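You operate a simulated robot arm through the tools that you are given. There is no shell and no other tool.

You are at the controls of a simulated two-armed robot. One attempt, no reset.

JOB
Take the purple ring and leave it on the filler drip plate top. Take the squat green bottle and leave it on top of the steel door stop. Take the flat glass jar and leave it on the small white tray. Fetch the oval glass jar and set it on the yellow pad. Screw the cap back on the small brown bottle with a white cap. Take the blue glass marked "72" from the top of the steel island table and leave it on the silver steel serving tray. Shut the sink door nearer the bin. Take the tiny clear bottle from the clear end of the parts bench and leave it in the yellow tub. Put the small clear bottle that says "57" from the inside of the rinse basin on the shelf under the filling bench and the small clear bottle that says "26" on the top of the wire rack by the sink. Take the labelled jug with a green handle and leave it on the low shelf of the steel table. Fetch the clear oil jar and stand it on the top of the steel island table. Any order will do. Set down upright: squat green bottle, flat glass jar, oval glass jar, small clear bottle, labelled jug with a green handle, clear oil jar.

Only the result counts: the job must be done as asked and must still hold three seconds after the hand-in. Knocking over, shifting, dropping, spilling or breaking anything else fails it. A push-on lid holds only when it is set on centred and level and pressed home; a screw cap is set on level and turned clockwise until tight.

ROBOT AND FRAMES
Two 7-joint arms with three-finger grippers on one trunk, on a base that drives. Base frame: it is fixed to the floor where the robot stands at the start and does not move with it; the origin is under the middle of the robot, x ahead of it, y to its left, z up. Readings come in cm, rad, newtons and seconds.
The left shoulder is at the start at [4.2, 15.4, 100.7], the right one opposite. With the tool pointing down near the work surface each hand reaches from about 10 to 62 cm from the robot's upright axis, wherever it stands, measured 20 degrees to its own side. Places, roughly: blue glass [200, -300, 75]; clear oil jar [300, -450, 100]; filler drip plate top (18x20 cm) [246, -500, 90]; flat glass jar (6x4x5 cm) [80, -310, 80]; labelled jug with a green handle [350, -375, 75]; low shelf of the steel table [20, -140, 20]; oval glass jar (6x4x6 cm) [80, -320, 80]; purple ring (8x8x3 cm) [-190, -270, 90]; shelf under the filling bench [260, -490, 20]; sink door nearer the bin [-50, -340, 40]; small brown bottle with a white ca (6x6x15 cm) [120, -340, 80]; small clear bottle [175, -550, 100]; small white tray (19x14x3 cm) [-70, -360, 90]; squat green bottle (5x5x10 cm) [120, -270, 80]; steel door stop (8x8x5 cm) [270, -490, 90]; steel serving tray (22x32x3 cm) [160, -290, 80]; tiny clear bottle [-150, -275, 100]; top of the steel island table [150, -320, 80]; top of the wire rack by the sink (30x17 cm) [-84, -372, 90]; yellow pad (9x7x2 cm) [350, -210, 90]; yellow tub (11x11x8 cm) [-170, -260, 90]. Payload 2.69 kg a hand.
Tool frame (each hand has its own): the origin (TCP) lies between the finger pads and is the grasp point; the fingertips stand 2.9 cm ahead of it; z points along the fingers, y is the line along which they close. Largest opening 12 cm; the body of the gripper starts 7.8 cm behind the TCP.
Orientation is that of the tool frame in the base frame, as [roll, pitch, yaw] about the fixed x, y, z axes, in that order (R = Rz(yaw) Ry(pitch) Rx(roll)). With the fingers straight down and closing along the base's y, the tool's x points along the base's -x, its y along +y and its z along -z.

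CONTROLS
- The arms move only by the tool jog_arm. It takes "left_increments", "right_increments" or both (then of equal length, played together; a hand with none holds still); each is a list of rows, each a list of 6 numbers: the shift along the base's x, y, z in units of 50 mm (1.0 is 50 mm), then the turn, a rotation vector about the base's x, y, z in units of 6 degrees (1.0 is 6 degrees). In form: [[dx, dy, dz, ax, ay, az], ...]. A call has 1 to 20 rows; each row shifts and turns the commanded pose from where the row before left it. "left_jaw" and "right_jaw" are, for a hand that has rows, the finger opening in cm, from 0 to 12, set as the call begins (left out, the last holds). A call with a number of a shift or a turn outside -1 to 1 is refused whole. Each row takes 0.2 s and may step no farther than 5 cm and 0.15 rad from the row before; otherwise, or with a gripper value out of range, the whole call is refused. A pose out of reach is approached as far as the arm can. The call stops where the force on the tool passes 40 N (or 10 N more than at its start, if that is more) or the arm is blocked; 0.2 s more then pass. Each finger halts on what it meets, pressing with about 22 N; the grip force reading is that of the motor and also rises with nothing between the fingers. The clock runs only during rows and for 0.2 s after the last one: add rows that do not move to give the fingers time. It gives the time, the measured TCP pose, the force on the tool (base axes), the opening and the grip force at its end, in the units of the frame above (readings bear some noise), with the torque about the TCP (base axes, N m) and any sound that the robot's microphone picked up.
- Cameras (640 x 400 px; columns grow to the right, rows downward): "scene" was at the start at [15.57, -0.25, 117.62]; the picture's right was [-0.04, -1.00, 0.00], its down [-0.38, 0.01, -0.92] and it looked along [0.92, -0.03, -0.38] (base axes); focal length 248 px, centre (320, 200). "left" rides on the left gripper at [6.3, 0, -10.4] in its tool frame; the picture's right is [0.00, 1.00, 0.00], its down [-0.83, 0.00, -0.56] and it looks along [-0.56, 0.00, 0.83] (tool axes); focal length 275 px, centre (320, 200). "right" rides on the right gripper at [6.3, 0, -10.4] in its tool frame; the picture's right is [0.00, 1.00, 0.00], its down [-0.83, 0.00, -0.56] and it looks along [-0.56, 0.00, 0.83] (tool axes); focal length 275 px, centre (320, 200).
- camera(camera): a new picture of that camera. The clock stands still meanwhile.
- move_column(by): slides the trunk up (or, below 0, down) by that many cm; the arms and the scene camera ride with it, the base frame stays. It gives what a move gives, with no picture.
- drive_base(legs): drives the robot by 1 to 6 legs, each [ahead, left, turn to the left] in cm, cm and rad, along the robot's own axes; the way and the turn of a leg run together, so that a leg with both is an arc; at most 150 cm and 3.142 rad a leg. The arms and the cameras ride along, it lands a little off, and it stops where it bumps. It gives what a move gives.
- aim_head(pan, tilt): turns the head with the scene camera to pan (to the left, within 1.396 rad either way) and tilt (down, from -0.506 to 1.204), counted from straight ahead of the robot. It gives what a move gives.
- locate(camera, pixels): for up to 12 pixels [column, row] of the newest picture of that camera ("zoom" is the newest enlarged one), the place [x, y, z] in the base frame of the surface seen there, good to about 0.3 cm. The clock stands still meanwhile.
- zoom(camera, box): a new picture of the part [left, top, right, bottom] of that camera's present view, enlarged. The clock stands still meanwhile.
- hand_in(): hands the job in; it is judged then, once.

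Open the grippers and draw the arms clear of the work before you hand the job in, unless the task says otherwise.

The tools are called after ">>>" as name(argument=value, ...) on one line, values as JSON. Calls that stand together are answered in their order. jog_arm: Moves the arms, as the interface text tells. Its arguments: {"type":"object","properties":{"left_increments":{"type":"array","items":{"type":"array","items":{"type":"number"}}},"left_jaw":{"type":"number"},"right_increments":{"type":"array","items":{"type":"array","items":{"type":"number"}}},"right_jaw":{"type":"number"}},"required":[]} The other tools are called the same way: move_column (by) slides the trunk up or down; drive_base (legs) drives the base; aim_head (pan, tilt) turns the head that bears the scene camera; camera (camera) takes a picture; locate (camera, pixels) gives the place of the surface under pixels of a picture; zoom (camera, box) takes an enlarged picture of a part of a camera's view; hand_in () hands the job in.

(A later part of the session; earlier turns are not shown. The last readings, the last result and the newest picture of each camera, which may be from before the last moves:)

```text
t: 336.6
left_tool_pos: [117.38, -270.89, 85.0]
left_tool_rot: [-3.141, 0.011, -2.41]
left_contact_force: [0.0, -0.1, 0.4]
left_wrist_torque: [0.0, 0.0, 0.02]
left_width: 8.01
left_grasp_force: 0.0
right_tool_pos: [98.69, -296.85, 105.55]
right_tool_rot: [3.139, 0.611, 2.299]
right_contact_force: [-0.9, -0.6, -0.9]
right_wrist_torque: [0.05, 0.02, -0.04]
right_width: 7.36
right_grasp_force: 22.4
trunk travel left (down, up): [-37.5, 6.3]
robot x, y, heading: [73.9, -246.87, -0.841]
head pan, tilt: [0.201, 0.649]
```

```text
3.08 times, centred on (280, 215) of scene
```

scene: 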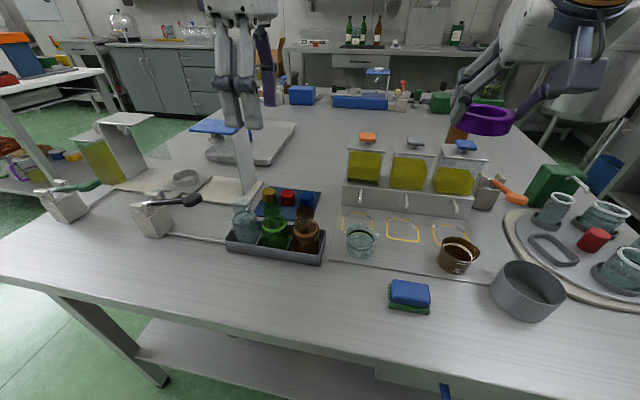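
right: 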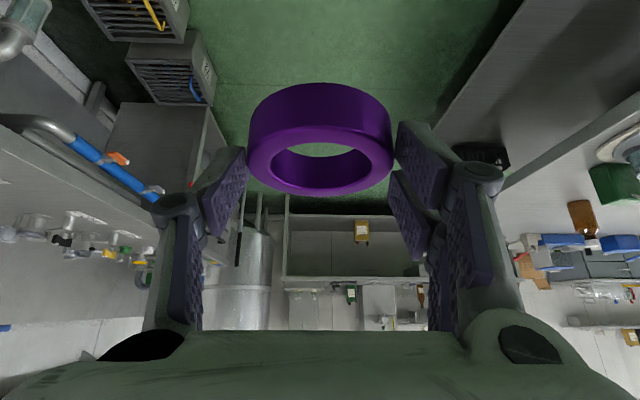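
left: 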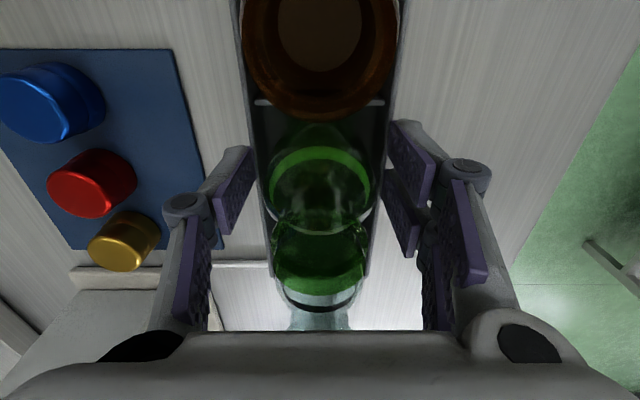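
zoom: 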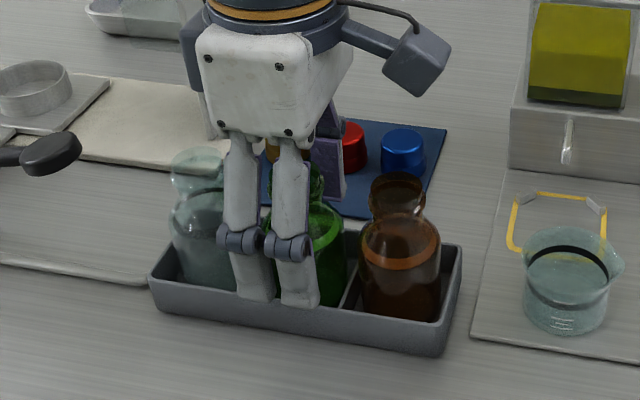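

The tray hasn't moved. I close again at the higher level.

>>> jog_arm(left_increments=[[0, 0, 0, 0, 0, 0], [0, 0, 0, 0, 0, 0], [0, 0, 0, 0, 0, 0]], left_jaw=3.5)

>>> camera(camera="left")

```text
t: 337.4
left_tool_pos: [117.33, -270.95, 84.98]
left_tool_rot: [-3.141, 0.012, -2.41]
left_contact_force: [0.0, -0.7, 3.1]
left_wrist_torque: [0.04, 0.06, 0.02]
left_width: 4.81
left_grasp_force: 22.0
right_tool_pos: [98.84, -296.8, 105.54]
right_tool_rot: [3.141, 0.611, 2.299]
right_contact_force: [-0.3, 0.6, -0.7]
right_wrist_torque: [0.04, 0.0, 0.03]
right_width: 7.37
right_grasp_force: 22.4
trunk travel left (down, up): [-37.5, 6.3]
robot x, y, heading: [74.11, -247.71, -0.844]
head pan, tilt: [0.201, 0.649]
```

```text
taken
```

left: 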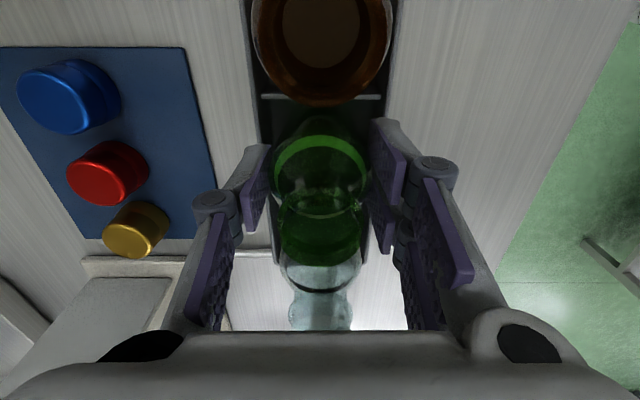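

Gripped the bottle (4.8 cm). I lift it slowly straight up.

>>> jog_arm(left_increments=[[0, 0, 0.1, 0, 0, 0], [0, 0, 0.2, 0, 0, 0], [0, 0, 0.4, 0, 0, 0], [0, 0, 0.6, 0, 0, 0], [0, 0, 0.8, 0, 0, 0], [0, 0, 0.9, 0, 0, 0], [0, 0, 0.9, 0, 0, 0], [0, 0, 0, 0, 0, 0]])

>>> camera(camera="scene")

>>> camera(camera="left")

```text
t: 339.2
left_tool_pos: [117.21, -270.89, 104.43]
left_tool_rot: [3.14, 0.009, -2.411]
left_contact_force: [-0.1, -0.1, -1.4]
left_wrist_torque: [0.04, 0.03, 0.01]
left_width: 4.84
left_grasp_force: 22.1
right_tool_pos: [98.82, -296.86, 105.65]
right_tool_rot: [-3.141, 0.613, 2.298]
right_contact_force: [-0.4, 0.3, -2.7]
right_wrist_torque: [0.02, 0.03, -0.01]
right_width: 7.34
right_grasp_force: 21.7
trunk travel left (down, up): [-37.5, 6.3]
robot x, y, heading: [73.94, -247.56, -0.841]
head pan, tilt: [0.201, 0.649]
```

```text
taken
```

scene: 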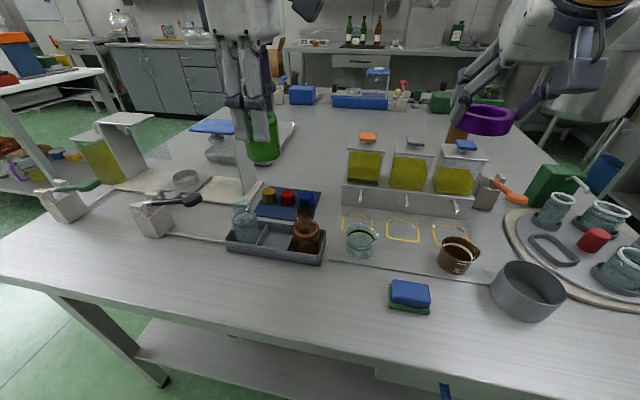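

```text
taken
```

left: 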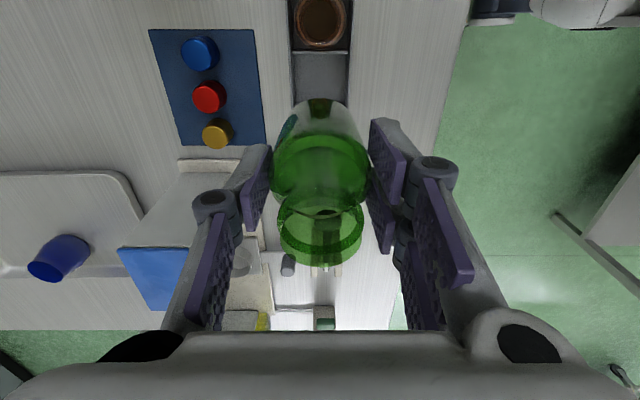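

The bottle is out, the tray undisturbed. I raise it 3 cm and drive: back off, right into the aisle by the sink, and ahead toward the filling bench.

>>> jog_arm(left_increments=[[0, 0, 0.4, 0, 0, 0], [0, 0, 0, 0, 0, 0]])

>>> drive_base(legs=[[-31, 0, 0], [0, -104, 0], [120, 0, 0]])

>>> aim_head(pan=0.2, tilt=0.35)

>>> camera(camera="scene")

```text
t: 339.8
left_tool_pos: [117.37, -270.9, 106.49]
left_tool_rot: [3.139, 0.008, -2.41]
left_contact_force: [-0.4, -0.1, -1.6]
left_wrist_torque: [-0.01, 0.0, -0.02]
left_width: 4.84
left_grasp_force: 22.0
right_tool_pos: [98.77, -296.83, 105.58]
right_tool_rot: [3.141, 0.611, 2.299]
right_contact_force: [0.6, -0.1, -1.3]
right_wrist_torque: [0.0, 0.04, 0.03]
right_width: 7.35
right_grasp_force: 22.2
trunk travel left (down, up): [-37.5, 6.3]
robot x, y, heading: [73.55, -246.89, -0.841]
head pan, tilt: [0.201, 0.649]
```

```text
t: 355.7
left_tool_pos: [100.5, -404.87, 106.35]
left_tool_rot: [3.139, 0.01, -2.365]
left_contact_force: [-0.5, -0.3, -0.6]
left_wrist_torque: [0.01, 0.03, -0.02]
left_width: 4.83
left_grasp_force: 21.8
right_tool_pos: [83.14, -431.73, 105.5]
right_tool_rot: [3.139, 0.61, 2.34]
right_contact_force: [0.1, -0.4, -1.7]
right_wrist_torque: [0.0, 0.02, -0.01]
right_width: 7.31
right_grasp_force: 22.3
trunk travel left (down, up): [-37.5, 6.3]
robot x, y, heading: [56.49, -383.42, -0.803]
head pan, tilt: [0.201, 0.649]
```

```text
t: 356.5
left_tool_pos: [100.46, -404.94, 106.49]
left_tool_rot: [3.14, 0.011, -2.366]
left_contact_force: [-0.1, -0.8, -1.1]
left_wrist_torque: [0.03, 0.01, 0.0]
left_width: 4.8
left_grasp_force: 22.0
right_tool_pos: [83.19, -431.71, 105.44]
right_tool_rot: [3.139, 0.612, 2.341]
right_contact_force: [-0.5, 0.5, -1.6]
right_wrist_torque: [0.0, 0.05, 0.01]
right_width: 7.33
right_grasp_force: 21.8
trunk travel left (down, up): [-37.5, 6.3]
robot x, y, heading: [56.49, -383.29, -0.798]
head pan, tilt: [0.201, 0.351]
```

```text
taken
```

scene: 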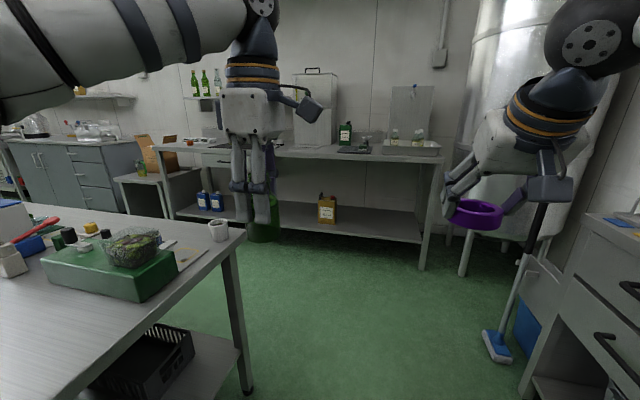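

I locate the broom leaning at right, the bench edges and items ahead.

>>> locate(camera="scene", pixels=[[497, 348], [525, 270], [543, 215], [425, 262], [440, 160], [460, 270], [220, 225], [240, 390], [395, 135], [418, 135], [245, 160], [360, 150]])

>>> zoom(camera="scene", box=[270, 60, 470, 180])

```text
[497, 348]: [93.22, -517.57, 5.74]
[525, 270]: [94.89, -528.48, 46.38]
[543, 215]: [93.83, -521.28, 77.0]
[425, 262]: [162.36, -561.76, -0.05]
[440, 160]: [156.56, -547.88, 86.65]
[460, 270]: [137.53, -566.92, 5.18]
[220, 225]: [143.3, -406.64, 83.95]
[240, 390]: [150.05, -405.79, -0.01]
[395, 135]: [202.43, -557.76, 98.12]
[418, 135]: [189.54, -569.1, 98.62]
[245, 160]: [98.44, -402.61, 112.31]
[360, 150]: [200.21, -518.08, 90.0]
```

```text
3.20 times, centred on (370, 120) of scene
```

zoom: 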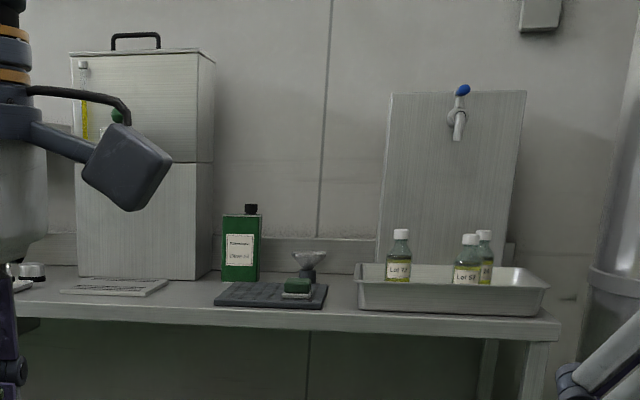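

The basin holds three lot bottles. I straighten, drive ahead 130 cm and left 72 cm to face the filler.

>>> drive_base(legs=[[0, 0, -0.045], [128, 0, 0], [0, 72, 0]])

>>> aim_head(pan=0.0, tilt=0.45)

>>> camera(camera="scene")

```text
t: 368.9
left_tool_pos: [237.88, -450.58, 106.43]
left_tool_rot: [3.141, 0.01, -2.385]
left_contact_force: [0.1, -0.2, -1.6]
left_wrist_torque: [-0.03, 0.01, -0.01]
left_width: 4.83
left_grasp_force: 22.1
right_tool_pos: [219.98, -477.02, 105.55]
right_tool_rot: [3.141, 0.611, 2.322]
right_contact_force: [-0.3, 0.1, -2.1]
right_wrist_torque: [0.02, 0.03, -0.01]
right_width: 7.33
right_grasp_force: 22.0
trunk travel left (down, up): [-37.5, 6.3]
robot x, y, heading: [194.42, -427.87, -0.817]
head pan, tilt: [0.201, 0.351]
```

```text
t: 369.6
left_tool_pos: [237.94, -450.52, 106.37]
left_tool_rot: [3.141, 0.013, -2.388]
left_contact_force: [-0.4, -0.4, -0.6]
left_wrist_torque: [0.01, 0.0, 0.0]
left_width: 4.8
left_grasp_force: 22.0
right_tool_pos: [220.05, -476.97, 105.53]
right_tool_rot: [3.14, 0.609, 2.322]
right_contact_force: [-0.5, 0.0, -2.1]
right_wrist_torque: [-0.01, 0.02, 0.0]
right_width: 7.31
right_grasp_force: 21.7
trunk travel left (down, up): [-37.5, 6.3]
robot x, y, heading: [194.15, -427.96, -0.815]
head pan, tilt: [0.0, 0.45]
```

```text
taken
```

scene: 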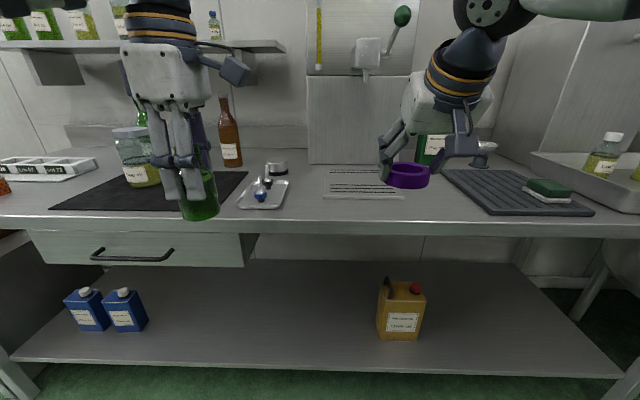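

I zoom on the middle part: the drip plate (362,188), the steel piece near (275,168), and the jar at left.

>>> zoom(camera="scene", box=[220, 120, 440, 220])

>>> zoom(camera="scene", box=[40, 60, 300, 230])

>>> locate(camera="scene", pixels=[[276, 167], [275, 176], [327, 183], [400, 183], [362, 175], [362, 197], [262, 195], [320, 205], [310, 160], [128, 135], [150, 180], [365, 75]])

```text
2.91 times, centred on (330, 170) of scene
```

zoom: 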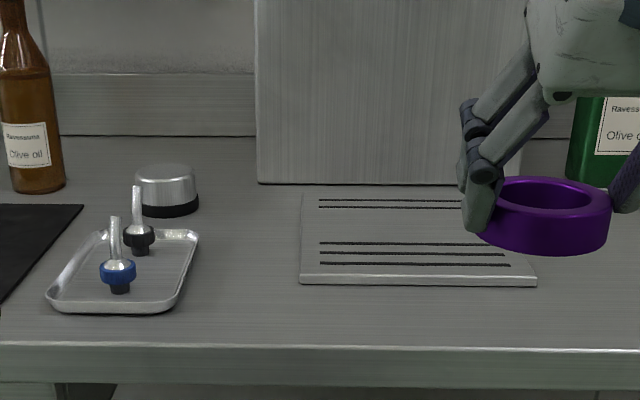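

```text
2.35 times, centred on (170, 145) of scene
```

zoom: 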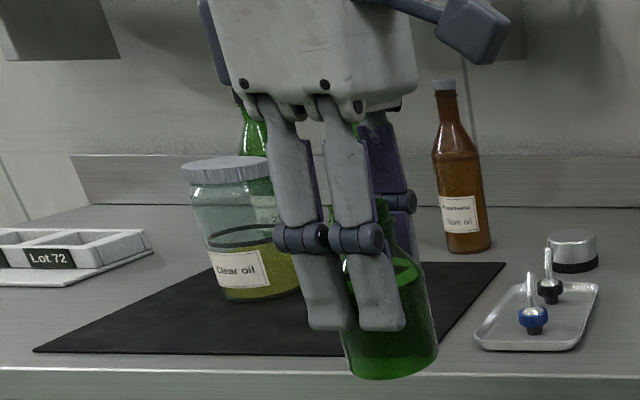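

```text
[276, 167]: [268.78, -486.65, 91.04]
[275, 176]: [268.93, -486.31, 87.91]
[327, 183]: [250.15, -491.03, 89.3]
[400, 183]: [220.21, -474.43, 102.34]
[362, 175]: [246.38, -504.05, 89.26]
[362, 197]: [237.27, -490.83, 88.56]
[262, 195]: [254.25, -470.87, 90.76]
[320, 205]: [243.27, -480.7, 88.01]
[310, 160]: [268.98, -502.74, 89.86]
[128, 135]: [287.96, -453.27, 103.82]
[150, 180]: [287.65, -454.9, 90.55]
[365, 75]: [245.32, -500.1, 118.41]
```

I locate the plate's corners and the filler's spout.

>>> locate(camera="scene", pixels=[[324, 197], [402, 197], [326, 169], [362, 186], [340, 190], [385, 192], [367, 80], [367, 70], [268, 163], [286, 166], [276, 164], [276, 174]])

```text
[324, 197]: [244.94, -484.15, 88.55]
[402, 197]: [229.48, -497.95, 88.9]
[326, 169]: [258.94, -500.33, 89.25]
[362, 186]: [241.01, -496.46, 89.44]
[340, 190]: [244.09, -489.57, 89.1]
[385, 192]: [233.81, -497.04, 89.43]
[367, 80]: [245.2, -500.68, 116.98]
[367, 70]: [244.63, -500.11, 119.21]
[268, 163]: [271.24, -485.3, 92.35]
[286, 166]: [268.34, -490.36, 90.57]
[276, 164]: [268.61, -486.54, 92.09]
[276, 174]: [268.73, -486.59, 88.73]
```

I locate the brown bottle, wall shelf and other tall things near the left hand's future position.

>>> locate(camera="scene", pixels=[[229, 160], [224, 98], [283, 47], [200, 50], [215, 35], [140, 118], [240, 52], [430, 150], [490, 150], [60, 75], [115, 128], [160, 130]])

```text
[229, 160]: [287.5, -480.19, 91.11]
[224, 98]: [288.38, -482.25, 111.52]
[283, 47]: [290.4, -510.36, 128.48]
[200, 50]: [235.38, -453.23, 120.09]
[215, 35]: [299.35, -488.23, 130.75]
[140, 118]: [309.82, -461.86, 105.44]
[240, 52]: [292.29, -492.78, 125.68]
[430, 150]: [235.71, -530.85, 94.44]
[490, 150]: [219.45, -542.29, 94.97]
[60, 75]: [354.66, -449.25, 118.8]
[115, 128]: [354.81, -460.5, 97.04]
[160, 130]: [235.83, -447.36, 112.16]
```

The filler's spout hangs at z 117 over the plate, so I pull the right hand back 12 cm and lower it to z 99.5 before driving in.

>>> jog_arm(right_increments=[[-0.55, 0.58, -0.4, 0, 0, 0], [-0.55, 0.58, -0.4, 0, 0, 0], [-0.55, 0.58, -0.4, 0, 0, 0], [0, 0, 0, 0, 0, 0]])

>>> drive_base(legs=[[0, 0, -0.03], [22, 4, 0]])

>>> camera(camera="scene")

>>> camera(camera="right")

```text
t: 370.6
left_tool_pos: [237.83, -450.54, 106.42]
left_tool_rot: [3.141, 0.01, -2.387]
left_contact_force: [0.2, -0.9, -1.0]
left_wrist_torque: [0.07, -0.01, 0.04]
left_width: 4.81
left_grasp_force: 22.1
right_tool_pos: [211.65, -468.27, 99.46]
right_tool_rot: [3.14, 0.61, 2.321]
right_contact_force: [0.2, 1.1, -1.8]
right_wrist_torque: [0.02, 0.05, 0.0]
right_width: 7.31
right_grasp_force: 21.8
trunk travel left (down, up): [-37.5, 6.3]
robot x, y, heading: [193.86, -427.97, -0.816]
head pan, tilt: [0.0, 0.45]
```

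```text
t: 372.7
left_tool_pos: [254.87, -465.88, 106.5]
left_tool_rot: [3.141, 0.01, -2.415]
left_contact_force: [0.6, -0.6, -1.7]
left_wrist_torque: [0.02, 0.05, 0.02]
left_width: 4.84
left_grasp_force: 21.3
right_tool_pos: [228.21, -482.68, 99.33]
right_tool_rot: [3.14, 0.61, 2.292]
right_contact_force: [0.2, 0.2, -2.2]
right_wrist_torque: [0.03, 0.03, 0.04]
right_width: 7.28
right_grasp_force: 22.0
trunk travel left (down, up): [-37.5, 6.3]
robot x, y, heading: [211.58, -441.75, -0.852]
head pan, tilt: [0.0, 0.45]
```

```text
taken
```

scene: 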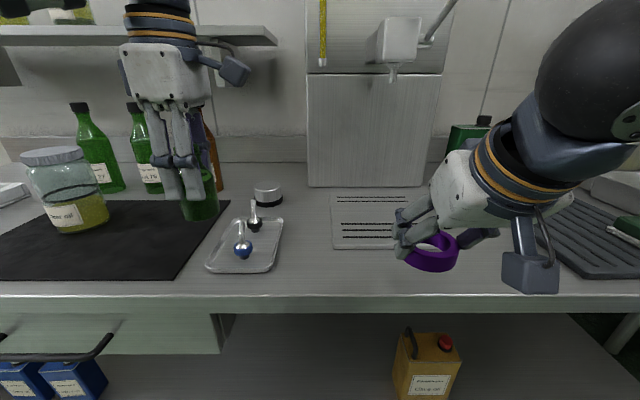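

```text
taken
```

right: 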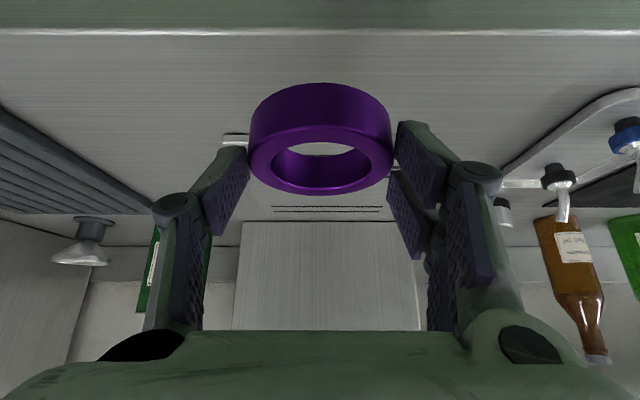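

I drive the last 17 cm to the bench.

>>> drive_base(legs=[[17, 0, 0]])

>>> aim_head(pan=0.0, tilt=0.65)

>>> camera(camera="scene")

>>> camera(camera="right")

```text
t: 374.2
left_tool_pos: [266.09, -478.62, 106.39]
left_tool_rot: [3.139, 0.011, -2.416]
left_contact_force: [0.3, 0.3, -0.9]
left_wrist_torque: [0.03, 0.03, 0.01]
left_width: 4.82
left_grasp_force: 21.9
right_tool_pos: [239.51, -495.5, 99.48]
right_tool_rot: [3.139, 0.609, 2.291]
right_contact_force: [0.5, -0.4, -1.7]
right_wrist_torque: [0.03, 0.02, 0.0]
right_width: 7.3
right_grasp_force: 22.1
trunk travel left (down, up): [-37.5, 6.3]
robot x, y, heading: [223.4, -454.54, -0.847]
head pan, tilt: [0.0, 0.45]
```

```text
t: 374.9
left_tool_pos: [266.04, -478.58, 106.42]
left_tool_rot: [3.141, 0.012, -2.416]
left_contact_force: [-0.1, 0.4, -1.1]
left_wrist_torque: [0.0, 0.01, 0.02]
left_width: 4.81
left_grasp_force: 21.6
right_tool_pos: [239.36, -495.47, 99.44]
right_tool_rot: [3.141, 0.612, 2.291]
right_contact_force: [0.2, 0.3, -1.4]
right_wrist_torque: [0.03, -0.02, 0.0]
right_width: 7.33
right_grasp_force: 22.1
trunk travel left (down, up): [-37.5, 6.3]
robot x, y, heading: [223.1, -454.6, -0.848]
head pan, tilt: [0.0, 0.649]
```

```text
taken
```

scene: 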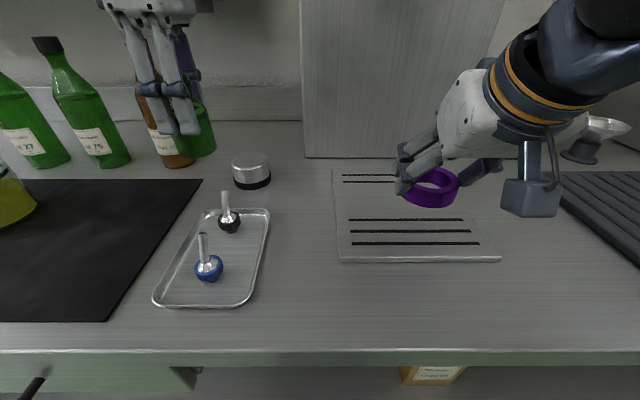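

```text
taken
```

right: 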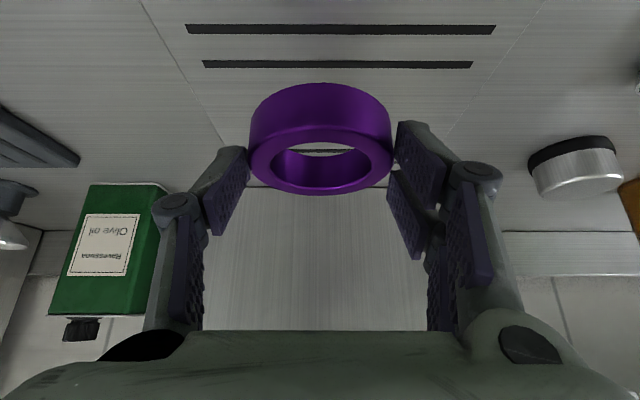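

The ring is over the plate. I shift to (241.7,-496.6) and lower to z 94.5.

>>> jog_arm(right_increments=[[0.46, -0.22, 0, 0, 0, 0], [0, 0, -0.5, 0, 0, 0], [0, 0, -0.5, 0, 0, 0], [0, 0, 0, 0, 0, 0]])

>>> camera(camera="scene")

>>> camera(camera="right")

```text
t: 375.9
left_tool_pos: [266.11, -478.67, 106.31]
left_tool_rot: [3.141, 0.011, -2.415]
left_contact_force: [0.3, 0.2, -1.3]
left_wrist_torque: [0.06, 0.01, 0.0]
left_width: 4.84
left_grasp_force: 22.1
right_tool_pos: [241.76, -496.53, 94.4]
right_tool_rot: [3.139, 0.611, 2.292]
right_contact_force: [-0.6, -0.6, -1.4]
right_wrist_torque: [0.03, -0.01, -0.03]
right_width: 7.28
right_grasp_force: 22.3
trunk travel left (down, up): [-37.5, 6.3]
robot x, y, heading: [222.79, -454.94, -0.848]
head pan, tilt: [0.0, 0.649]
```

```text
taken
```

scene: 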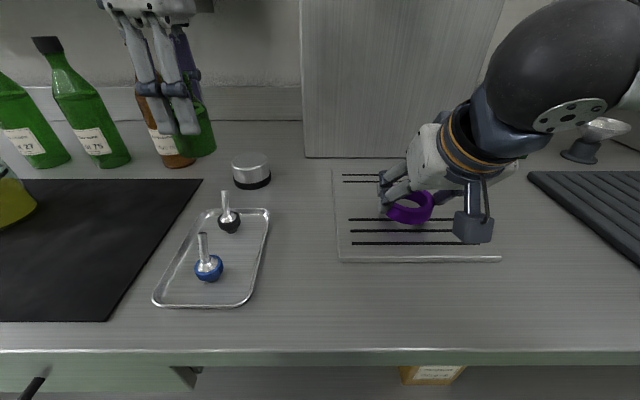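

```text
taken
```

right: 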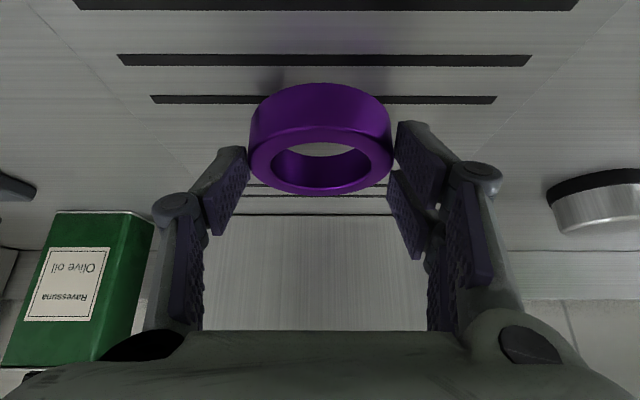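

Centred over the plate. I lower in small steps to contact.

>>> jog_arm(right_increments=[[0, 0, -0.1, 0, 0, 0], [0, 0, -0.06, 0, 0, 0], [0, 0, -0.04, 0, 0, 0], [0, 0, 0, 0, 0, 0]])

```text
t: 376.9
left_tool_pos: [266.2, -478.61, 106.42]
left_tool_rot: [3.141, 0.014, -2.416]
left_contact_force: [-0.4, -1.6, -0.3]
left_wrist_torque: [0.0, 0.01, 0.01]
left_width: 4.83
left_grasp_force: 22.2
right_tool_pos: [241.83, -496.59, 93.51]
right_tool_rot: [3.138, 0.61, 2.29]
right_contact_force: [0.1, 1.0, -2.1]
right_wrist_torque: [0.05, 0.02, 0.0]
right_width: 7.3
right_grasp_force: 21.9
trunk travel left (down, up): [-37.5, 6.3]
robot x, y, heading: [223.01, -454.63, -0.849]
head pan, tilt: [0.0, 0.649]
```

>>> jog_arm(right_increments=[[0, 0, -0.03, 0, 0, 0], [0, 0, -0.03, 0, 0, 0], [0, 0, -0.02, 0, 0, 0], [0, 0, 0, 0, 0, 0]])

```text
t: 377.9
left_tool_pos: [266.17, -478.54, 106.36]
left_tool_rot: [3.141, 0.009, -2.416]
left_contact_force: [0.4, 0.1, -1.0]
left_wrist_torque: [0.0, -0.01, 0.04]
left_width: 4.79
left_grasp_force: 22.1
right_tool_pos: [241.77, -496.39, 93.25]
right_tool_rot: [3.138, 0.615, 2.292]
right_contact_force: [2.8, -2.2, 19.6]
right_wrist_torque: [-0.31, -0.41, -0.15]
right_width: 7.43
right_grasp_force: 22.2
trunk travel left (down, up): [-37.5, 6.3]
robot x, y, heading: [223.07, -454.99, -0.848]
head pan, tilt: [0.0, 0.649]
```

Contact (20 N). I ease up 1 mm, open the jaws and back off along the tool axis.

>>> jog_arm(right_increments=[[0, 0, 0.02, 0, 0, 0], [0, 0, 0, 0, 0, 0]])

>>> jog_arm(right_increments=[[0, 0, 0, 0, 0, 0], [0, 0, 0, 0, 0, 0], [0, 0, 0, 0, 0, 0]], right_jaw=10)

>>> camera(camera="right")

```text
t: 378.5
left_tool_pos: [266.25, -478.5, 106.36]
left_tool_rot: [3.141, 0.012, -2.414]
left_contact_force: [0.5, 0.5, -1.5]
left_wrist_torque: [0.0, -0.02, 0.02]
left_width: 4.82
left_grasp_force: 21.7
right_tool_pos: [241.8, -496.47, 93.21]
right_tool_rot: [3.141, 0.61, 2.292]
right_contact_force: [5.2, -3.2, 12.7]
right_wrist_torque: [-0.34, -0.73, -0.09]
right_width: 7.46
right_grasp_force: 21.4
trunk travel left (down, up): [-37.5, 6.3]
robot x, y, heading: [222.99, -454.65, -0.848]
head pan, tilt: [0.0, 0.649]
```

```text
t: 379.3
left_tool_pos: [266.18, -478.54, 106.35]
left_tool_rot: [3.14, 0.012, -2.416]
left_contact_force: [-0.4, 0.8, -1.3]
left_wrist_torque: [-0.04, -0.01, -0.02]
left_width: 4.85
left_grasp_force: 21.8
right_tool_pos: [241.86, -496.34, 93.15]
right_tool_rot: [3.14, 0.611, 2.292]
right_contact_force: [0.7, 0.5, -0.6]
right_wrist_torque: [0.0, 0.0, -0.03]
right_width: 9.99
right_grasp_force: 0.1
trunk travel left (down, up): [-37.5, 6.3]
robot x, y, heading: [223.16, -454.48, -0.851]
head pan, tilt: [0.0, 0.649]
```

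```text
taken
```

right: 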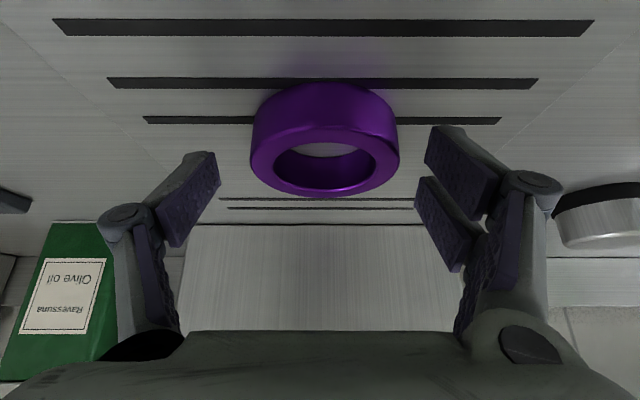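

The ring lies on the plate. I back the right hand off along its axis and straighten it to home.

>>> jog_arm(right_increments=[[-0.34, 0.387, 0.74, 0, 0, 0], [-0.34, 0.387, 0.74, 0, 0, 0], [-0.34, 0.387, 0.7, 0, 0, 0], [-0.17, 0.09, 0.07, 0.729, 0.643, 0], [-0.17, 0.09, 0.07, 0.729, 0.643, 0], [-0.17, 0.09, 0.07, 0.729, 0.643, 0], [-0.17, 0.09, 0.07, 0.729, 0.643, 0], [-0.17, 0.09, 0.07, 0.729, 0.643, 0], [-0.17, 0.09, 0.07, 0.729, 0.643, 0], [0, 0, 0, 0, 0, 0]])

>>> camera(camera="scene")

>>> camera(camera="left")

```text
t: 381.5
left_tool_pos: [266.22, -478.62, 106.42]
left_tool_rot: [-3.142, 0.013, -2.415]
left_contact_force: [0.6, -0.1, -1.1]
left_wrist_torque: [-0.01, 0.02, -0.02]
left_width: 4.83
left_grasp_force: 21.8
right_tool_pos: [231.54, -488.06, 106.11]
right_tool_rot: [3.14, 0.0, 2.293]
right_contact_force: [-0.7, 0.2, 0.0]
right_wrist_torque: [0.02, 0.01, -0.01]
right_width: 10.01
right_grasp_force: 0.0
trunk travel left (down, up): [-37.5, 6.3]
robot x, y, heading: [223.17, -454.5, -0.847]
head pan, tilt: [0.0, 0.649]
```

```text
taken
```

scene: 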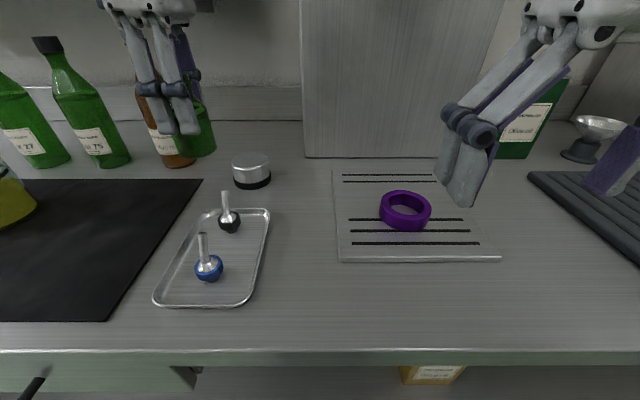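

```text
taken
```

left: 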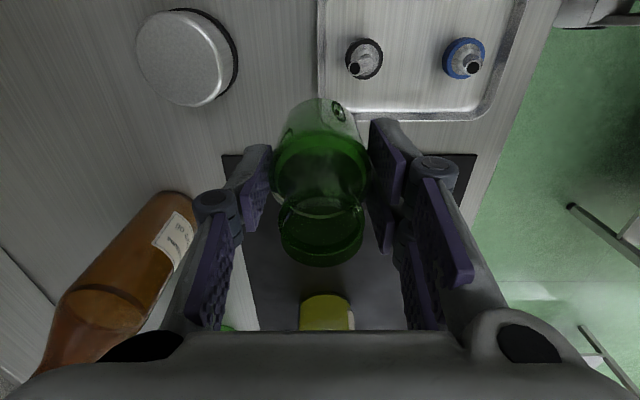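

The ring sits well on the plate. Now I locate the door stop's top in both cameras: scene (251,165), left (180,58).

>>> locate(camera="left", pixels=[[180, 58], [140, 58], [222, 62], [180, 15], [178, 103], [230, 60]])

>>> zoom(camera="scene", box=[215, 140, 285, 200])

>>> locate(camera="zoom", pixels=[[320, 130], [320, 108], [320, 190], [195, 160], [455, 160], [320, 160], [330, 280]])

```text
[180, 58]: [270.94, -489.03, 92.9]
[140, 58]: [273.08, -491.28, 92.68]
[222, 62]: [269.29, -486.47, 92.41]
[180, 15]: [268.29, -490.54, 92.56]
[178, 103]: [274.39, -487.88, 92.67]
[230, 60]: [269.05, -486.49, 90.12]
```

```text
6.67 times, centred on (250, 170) of scene
```

zoom: 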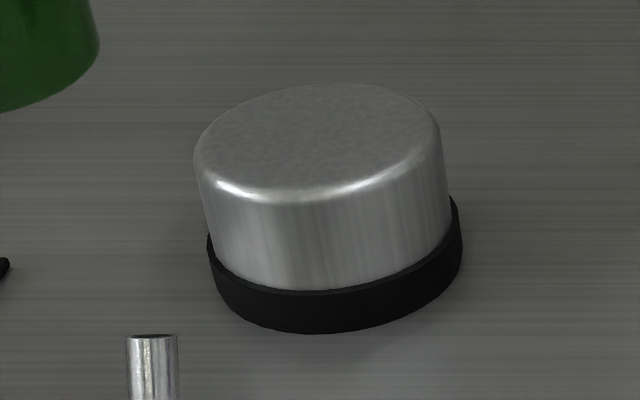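

```text
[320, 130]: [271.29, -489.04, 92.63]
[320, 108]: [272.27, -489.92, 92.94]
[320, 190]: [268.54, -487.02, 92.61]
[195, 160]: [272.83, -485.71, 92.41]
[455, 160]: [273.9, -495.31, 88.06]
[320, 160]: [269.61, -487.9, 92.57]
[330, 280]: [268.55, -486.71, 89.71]
```

Door stop top centre (271.2,-489.0), z 92.7. I drive 4 cm closer for reach, then bring the bottle above it.

>>> drive_base(legs=[[4, 0, 0]])

>>> jog_arm(left_increments=[[0.15, -0.5, -0.1, 0, 0, 0], [0.15, -0.5, -0.2, 0, 0, 0], [0.1, -0.4, -0.2, 0, 0, 0], [0, 0, 0, 0, 0, 0]])

>>> camera(camera="left")

>>> camera(camera="scene")

```text
t: 382.5
left_tool_pos: [268.34, -481.28, 106.64]
left_tool_rot: [-3.137, 0.013, -2.417]
left_contact_force: [-0.4, 0.4, -0.9]
left_wrist_torque: [0.0, -0.03, 0.0]
left_width: 4.78
left_grasp_force: 22.6
right_tool_pos: [233.66, -490.06, 106.48]
right_tool_rot: [-3.132, 0.017, 2.309]
right_contact_force: [0.1, 0.2, -0.7]
right_wrist_torque: [0.0, -0.04, 0.01]
right_width: 10.01
right_grasp_force: 0.1
trunk travel left (down, up): [-37.5, 6.3]
robot x, y, heading: [225.45, -457.55, -0.845]
head pan, tilt: [0.0, 0.649]
stopped in leg 1: the robot was blocked; the commanded pose is now the measured one
```

```text
t: 383.5
left_tool_pos: [270.4, -488.04, 104.2]
left_tool_rot: [-3.135, 0.01, -2.417]
left_contact_force: [-0.8, -0.2, -1.7]
left_wrist_torque: [0.02, -0.03, 0.01]
left_width: 4.8
left_grasp_force: 22.2
right_tool_pos: [233.78, -489.92, 106.5]
right_tool_rot: [-3.132, 0.015, 2.307]
right_contact_force: [-0.6, 0.0, 0.2]
right_wrist_torque: [-0.02, 0.0, 0.0]
right_width: 10.01
right_grasp_force: 0.0
trunk travel left (down, up): [-37.5, 6.3]
robot x, y, heading: [225.78, -457.75, -0.85]
head pan, tilt: [0.0, 0.649]
```

```text
taken
```

left: 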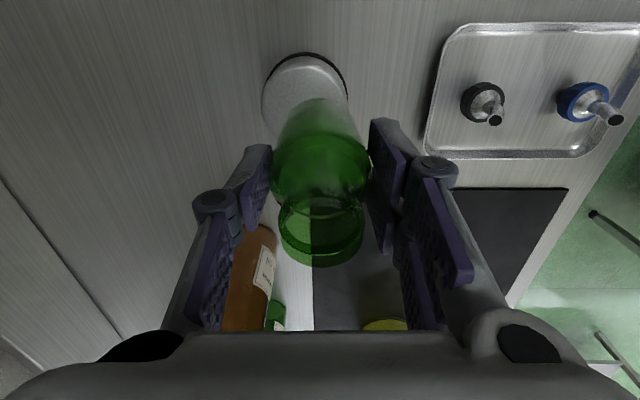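

```text
taken
```

scene: 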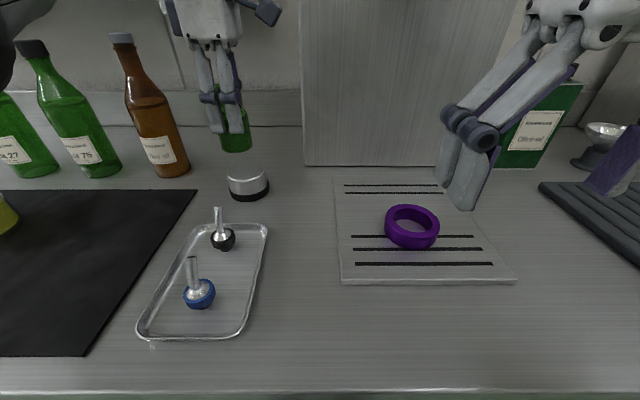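

The drive stopped blocked after 3 cm; I look up to see whether the right wrist touched the filler's lever.

>>> aim_head(pan=-0.2, tilt=0.0)

>>> camera(camera="scene")

```text
t: 384.5
left_tool_pos: [270.41, -488.01, 104.16]
left_tool_rot: [-3.136, 0.011, -2.416]
left_contact_force: [0.5, -0.1, -0.7]
left_wrist_torque: [-0.04, -0.01, -0.01]
left_width: 4.8
left_grasp_force: 21.8
right_tool_pos: [233.82, -490.0, 106.58]
right_tool_rot: [-3.133, 0.015, 2.306]
right_contact_force: [-0.6, 0.5, 1.0]
right_wrist_torque: [-0.04, 0.0, -0.01]
right_width: 9.99
right_grasp_force: 0.0
trunk travel left (down, up): [-37.5, 6.3]
robot x, y, heading: [225.89, -457.27, -0.852]
head pan, tilt: [-0.201, 0.0]
```

```text
taken
```

scene: 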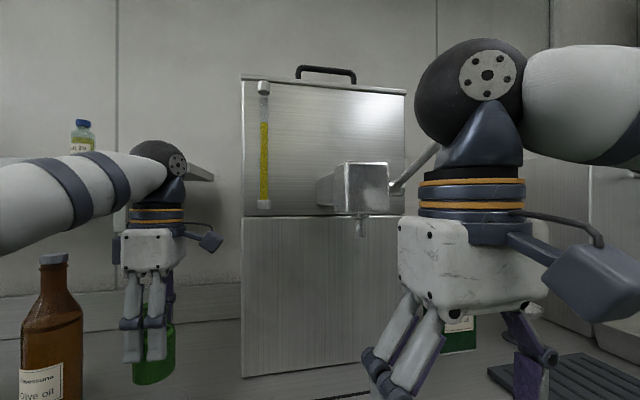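

The right wrist is close to the filler's lever; it looks unmoved. I leave the right arm as is and finish the bottle: shift to (271.1,-489.0) and lower to z 100.

>>> jog_arm(left_increments=[[0.14, -0.2, -0.3, 0, 0, 0], [0, 0, -0.3, 0, 0, 0], [0, 0, -0.2, 0, 0, 0], [0, 0, 0, 0, 0, 0]])

>>> aim_head(pan=0.2, tilt=0.5)

>>> camera(camera="scene")

>>> camera(camera="left")

```text
t: 385.5
left_tool_pos: [271.29, -489.05, 100.14]
left_tool_rot: [-3.136, 0.011, -2.418]
left_contact_force: [0.2, -0.1, -0.5]
left_wrist_torque: [0.03, 0.01, 0.01]
left_width: 4.8
left_grasp_force: 21.9
right_tool_pos: [233.89, -490.04, 106.41]
right_tool_rot: [-3.13, 0.012, 2.308]
right_contact_force: [-0.1, 0.1, 0.5]
right_wrist_torque: [-0.01, 0.0, 0.0]
right_width: 10.01
right_grasp_force: 0.0
trunk travel left (down, up): [-37.5, 6.3]
robot x, y, heading: [225.39, -457.54, -0.852]
head pan, tilt: [-0.201, 0.0]
```

```text
t: 386.5
left_tool_pos: [271.21, -489.08, 100.07]
left_tool_rot: [-3.137, 0.012, -2.416]
left_contact_force: [0.9, 0.8, -0.8]
left_wrist_torque: [-0.02, 0.01, 0.03]
left_width: 4.83
left_grasp_force: 22.2
right_tool_pos: [233.89, -490.02, 106.44]
right_tool_rot: [-3.13, 0.014, 2.308]
right_contact_force: [-0.9, 0.6, 0.2]
right_wrist_torque: [0.02, -0.03, 0.0]
right_width: 10.01
right_grasp_force: 0.0
trunk travel left (down, up): [-37.5, 6.3]
robot x, y, heading: [225.94, -457.93, -0.853]
head pan, tilt: [0.201, 0.499]
```

```text
taken
```

scene: 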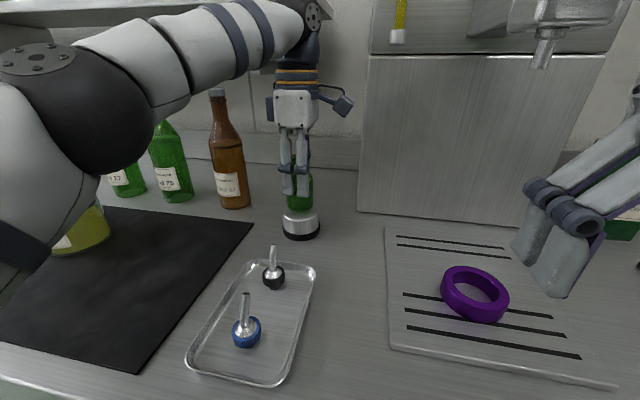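

```text
taken
```

left: 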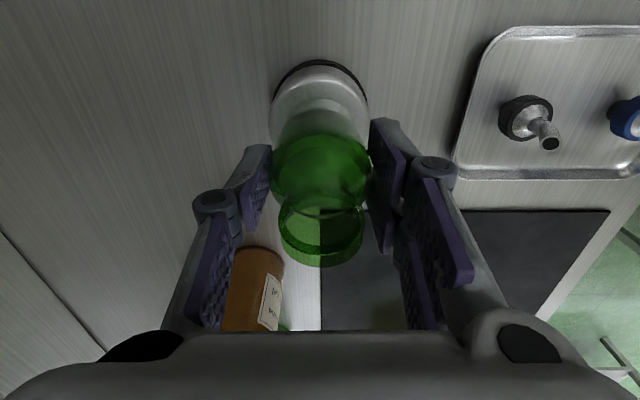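

Centred over the stop. I lower in 1.5 mm steps.

>>> jog_arm(left_increments=[[0, 0, -0.06, 0, 0, 0], [0, 0, -0.05, 0, 0, 0], [0, 0, -0.04, 0, 0, 0], [0, 0, 0, 0, 0, 0]])

```text
t: 387.5
left_tool_pos: [271.23, -489.07, 99.37]
left_tool_rot: [-3.136, 0.008, -2.416]
left_contact_force: [0.4, -0.6, -1.1]
left_wrist_torque: [-0.01, 0.02, -0.02]
left_width: 4.82
left_grasp_force: 22.2
right_tool_pos: [233.82, -490.04, 106.46]
right_tool_rot: [-3.131, 0.015, 2.308]
right_contact_force: [0.9, 0.0, -0.5]
right_wrist_torque: [0.02, -0.03, 0.0]
right_width: 10.02
right_grasp_force: 0.0
trunk travel left (down, up): [-37.5, 6.3]
robot x, y, heading: [225.91, -457.55, -0.846]
head pan, tilt: [0.201, 0.499]
```

>>> jog_arm(left_increments=[[0, 0, -0.03, 0, 0, 0], [0, 0, -0.03, 0, 0, 0], [0, 0, -0.02, 0, 0, 0], [0, 0, 0, 0, 0, 0]])

```text
t: 388.5
left_tool_pos: [271.12, -489.07, 99.26]
left_tool_rot: [-3.134, 0.01, -2.416]
left_contact_force: [2.4, -0.7, 12.5]
left_wrist_torque: [0.1, 0.06, 0.02]
left_width: 4.8
left_grasp_force: 22.1
right_tool_pos: [233.82, -489.93, 106.48]
right_tool_rot: [-3.132, 0.015, 2.306]
right_contact_force: [0.3, -0.1, -0.5]
right_wrist_torque: [0.0, -0.03, -0.03]
right_width: 10.01
right_grasp_force: 0.0
trunk travel left (down, up): [-37.5, 6.3]
robot x, y, heading: [225.71, -457.62, -0.845]
head pan, tilt: [0.201, 0.499]
```

Seated (12.5 N, level). I ease off 0.5 mm and open the jaws.

>>> jog_arm(left_increments=[[0, 0, 0.015, 0, 0, 0], [0, 0, 0, 0, 0, 0]])

>>> jog_arm(left_increments=[[0, 0, 0, 0, 0, 0], [0, 0, 0, 0, 0, 0], [0, 0, 0, 0, 0, 0]], left_jaw=7.5)

>>> camera(camera="left")

>>> zoom(camera="scene", box=[240, 100, 360, 260])

```text
t: 389.1
left_tool_pos: [271.2, -489.07, 99.12]
left_tool_rot: [-3.135, 0.008, -2.417]
left_contact_force: [1.7, -4.3, 10.5]
left_wrist_torque: [-0.06, 0.02, 0.0]
left_width: 4.83
left_grasp_force: 22.4
right_tool_pos: [233.85, -490.06, 106.59]
right_tool_rot: [-3.132, 0.015, 2.307]
right_contact_force: [-0.5, 0.2, -0.7]
right_wrist_torque: [0.0, 0.01, -0.01]
right_width: 9.99
right_grasp_force: 0.1
trunk travel left (down, up): [-37.5, 6.3]
robot x, y, heading: [225.37, -457.43, -0.847]
head pan, tilt: [0.201, 0.499]
```

```text
t: 389.9
left_tool_pos: [271.29, -489.06, 99.03]
left_tool_rot: [-3.136, 0.01, -2.418]
left_contact_force: [0.0, 0.5, -0.9]
left_wrist_torque: [0.03, -0.01, -0.03]
left_width: 7.48
left_grasp_force: 0.0
right_tool_pos: [233.87, -489.88, 106.5]
right_tool_rot: [-3.129, 0.013, 2.308]
right_contact_force: [-0.3, 0.6, 0.2]
right_wrist_torque: [0.03, 0.0, 0.01]
right_width: 9.98
right_grasp_force: 0.0
trunk travel left (down, up): [-37.5, 6.3]
robot x, y, heading: [225.94, -457.53, -0.852]
head pan, tilt: [0.201, 0.499]
```

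```text
taken
```

left: 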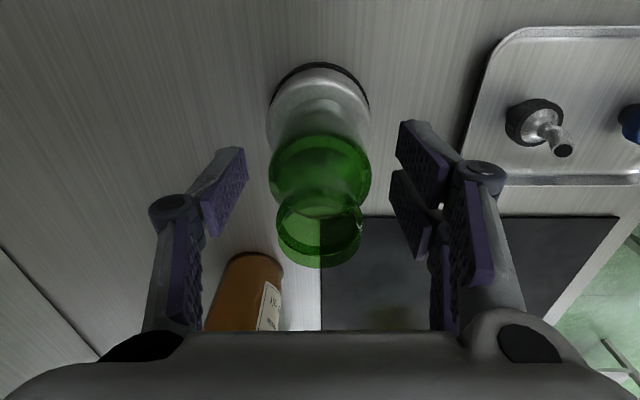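

```text
2.50 times, centred on (300, 180) of scene
```

zoom: 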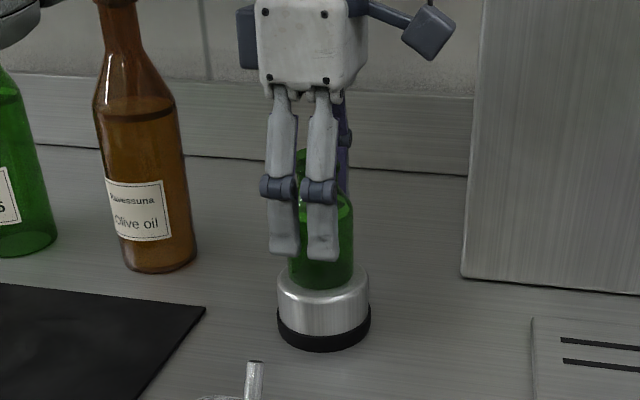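

The bottle stands on the stop. I raise the hand straight up and bring it home, turning it back 90°.

>>> jog_arm(left_increments=[[0, 0, 0.5, 0, 0, 0], [0, 0, 0.8, 0, 0, 0], [0, 0, 0.6, 0, 0, 0], [-0.2, 0.5, 0, 0, 0, -1], [-0.25, 0.6, 0, 0, 0, -1], [-0.25, 0.6, 0, 0, 0, -1], [-0.25, 0.6, -0.1, 0, 0, -1], [-0.1, 0.15, -0.1, 0, 0, -1], [0, 0, 0, 0, 0, -1], [0, 0, 0, 0, 0, -1], [0, 0, 0, 0, 0, -1], [0, 0, 0, 0, 0, -1], [0, 0, 0, 0, 0, -1], [0, 0, 0, 0, 0, -1], [0, 0, 0, 0, 0, -1], [0, 0, 0, 0, 0, -1], [0, 0, 0, 0, 0, -1], [0, 0, 0, 0, 0, -1]])

>>> camera(camera="scene")

```text
t: 393.7
left_tool_pos: [267.73, -479.72, 103.34]
left_tool_rot: [3.124, 0.021, 2.355]
left_contact_force: [-0.1, 0.7, -0.6]
left_wrist_torque: [-0.01, 0.0, 0.02]
left_width: 7.48
left_grasp_force: 0.1
left hand out of reach, approached as far as the arm can: row 2, 3, 4, 5
right_tool_pos: [233.93, -490.01, 106.57]
right_tool_rot: [-3.131, 0.014, 2.307]
right_contact_force: [0.4, 0.4, -0.4]
right_wrist_torque: [0.03, -0.01, -0.03]
right_width: 10.0
right_grasp_force: 0.1
trunk travel left (down, up): [-37.5, 6.3]
robot x, y, heading: [225.81, -457.94, -0.848]
head pan, tilt: [0.201, 0.499]
```

```text
taken
```

scene: 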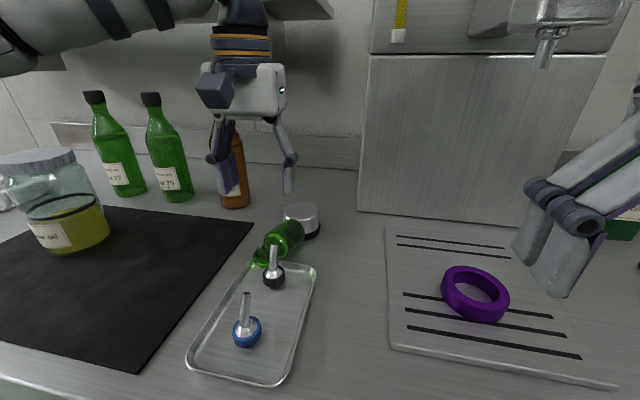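

The hand could not rise at that stretch and knocked the bottle off: it now lies by the nozzle tray at (285,240). I zoom to see its state.

>>> zoom(camera="scene", box=[200, 180, 360, 300])

>>> locate(camera="scene", pixels=[[260, 258], [270, 248], [285, 238], [298, 228], [290, 250], [275, 235], [300, 215], [262, 262], [272, 268], [302, 240]])

```text
3.33 times, centred on (280, 240) of scene
```

zoom: 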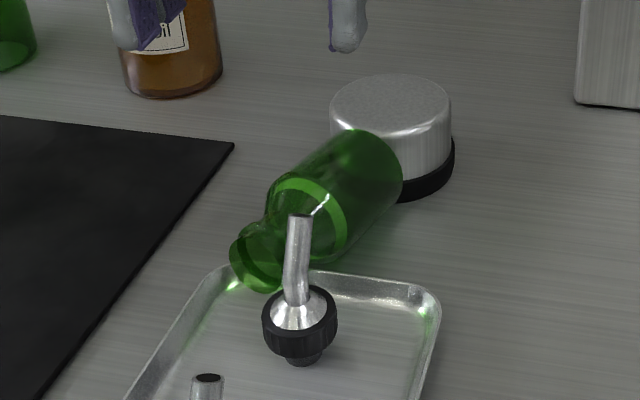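

```text
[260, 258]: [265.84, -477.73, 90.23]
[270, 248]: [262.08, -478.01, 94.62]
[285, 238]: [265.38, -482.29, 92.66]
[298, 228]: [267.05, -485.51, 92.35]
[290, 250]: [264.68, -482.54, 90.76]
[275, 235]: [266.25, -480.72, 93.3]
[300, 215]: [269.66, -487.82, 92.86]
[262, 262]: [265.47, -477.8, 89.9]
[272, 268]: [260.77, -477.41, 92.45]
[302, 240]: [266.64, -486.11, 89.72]
```

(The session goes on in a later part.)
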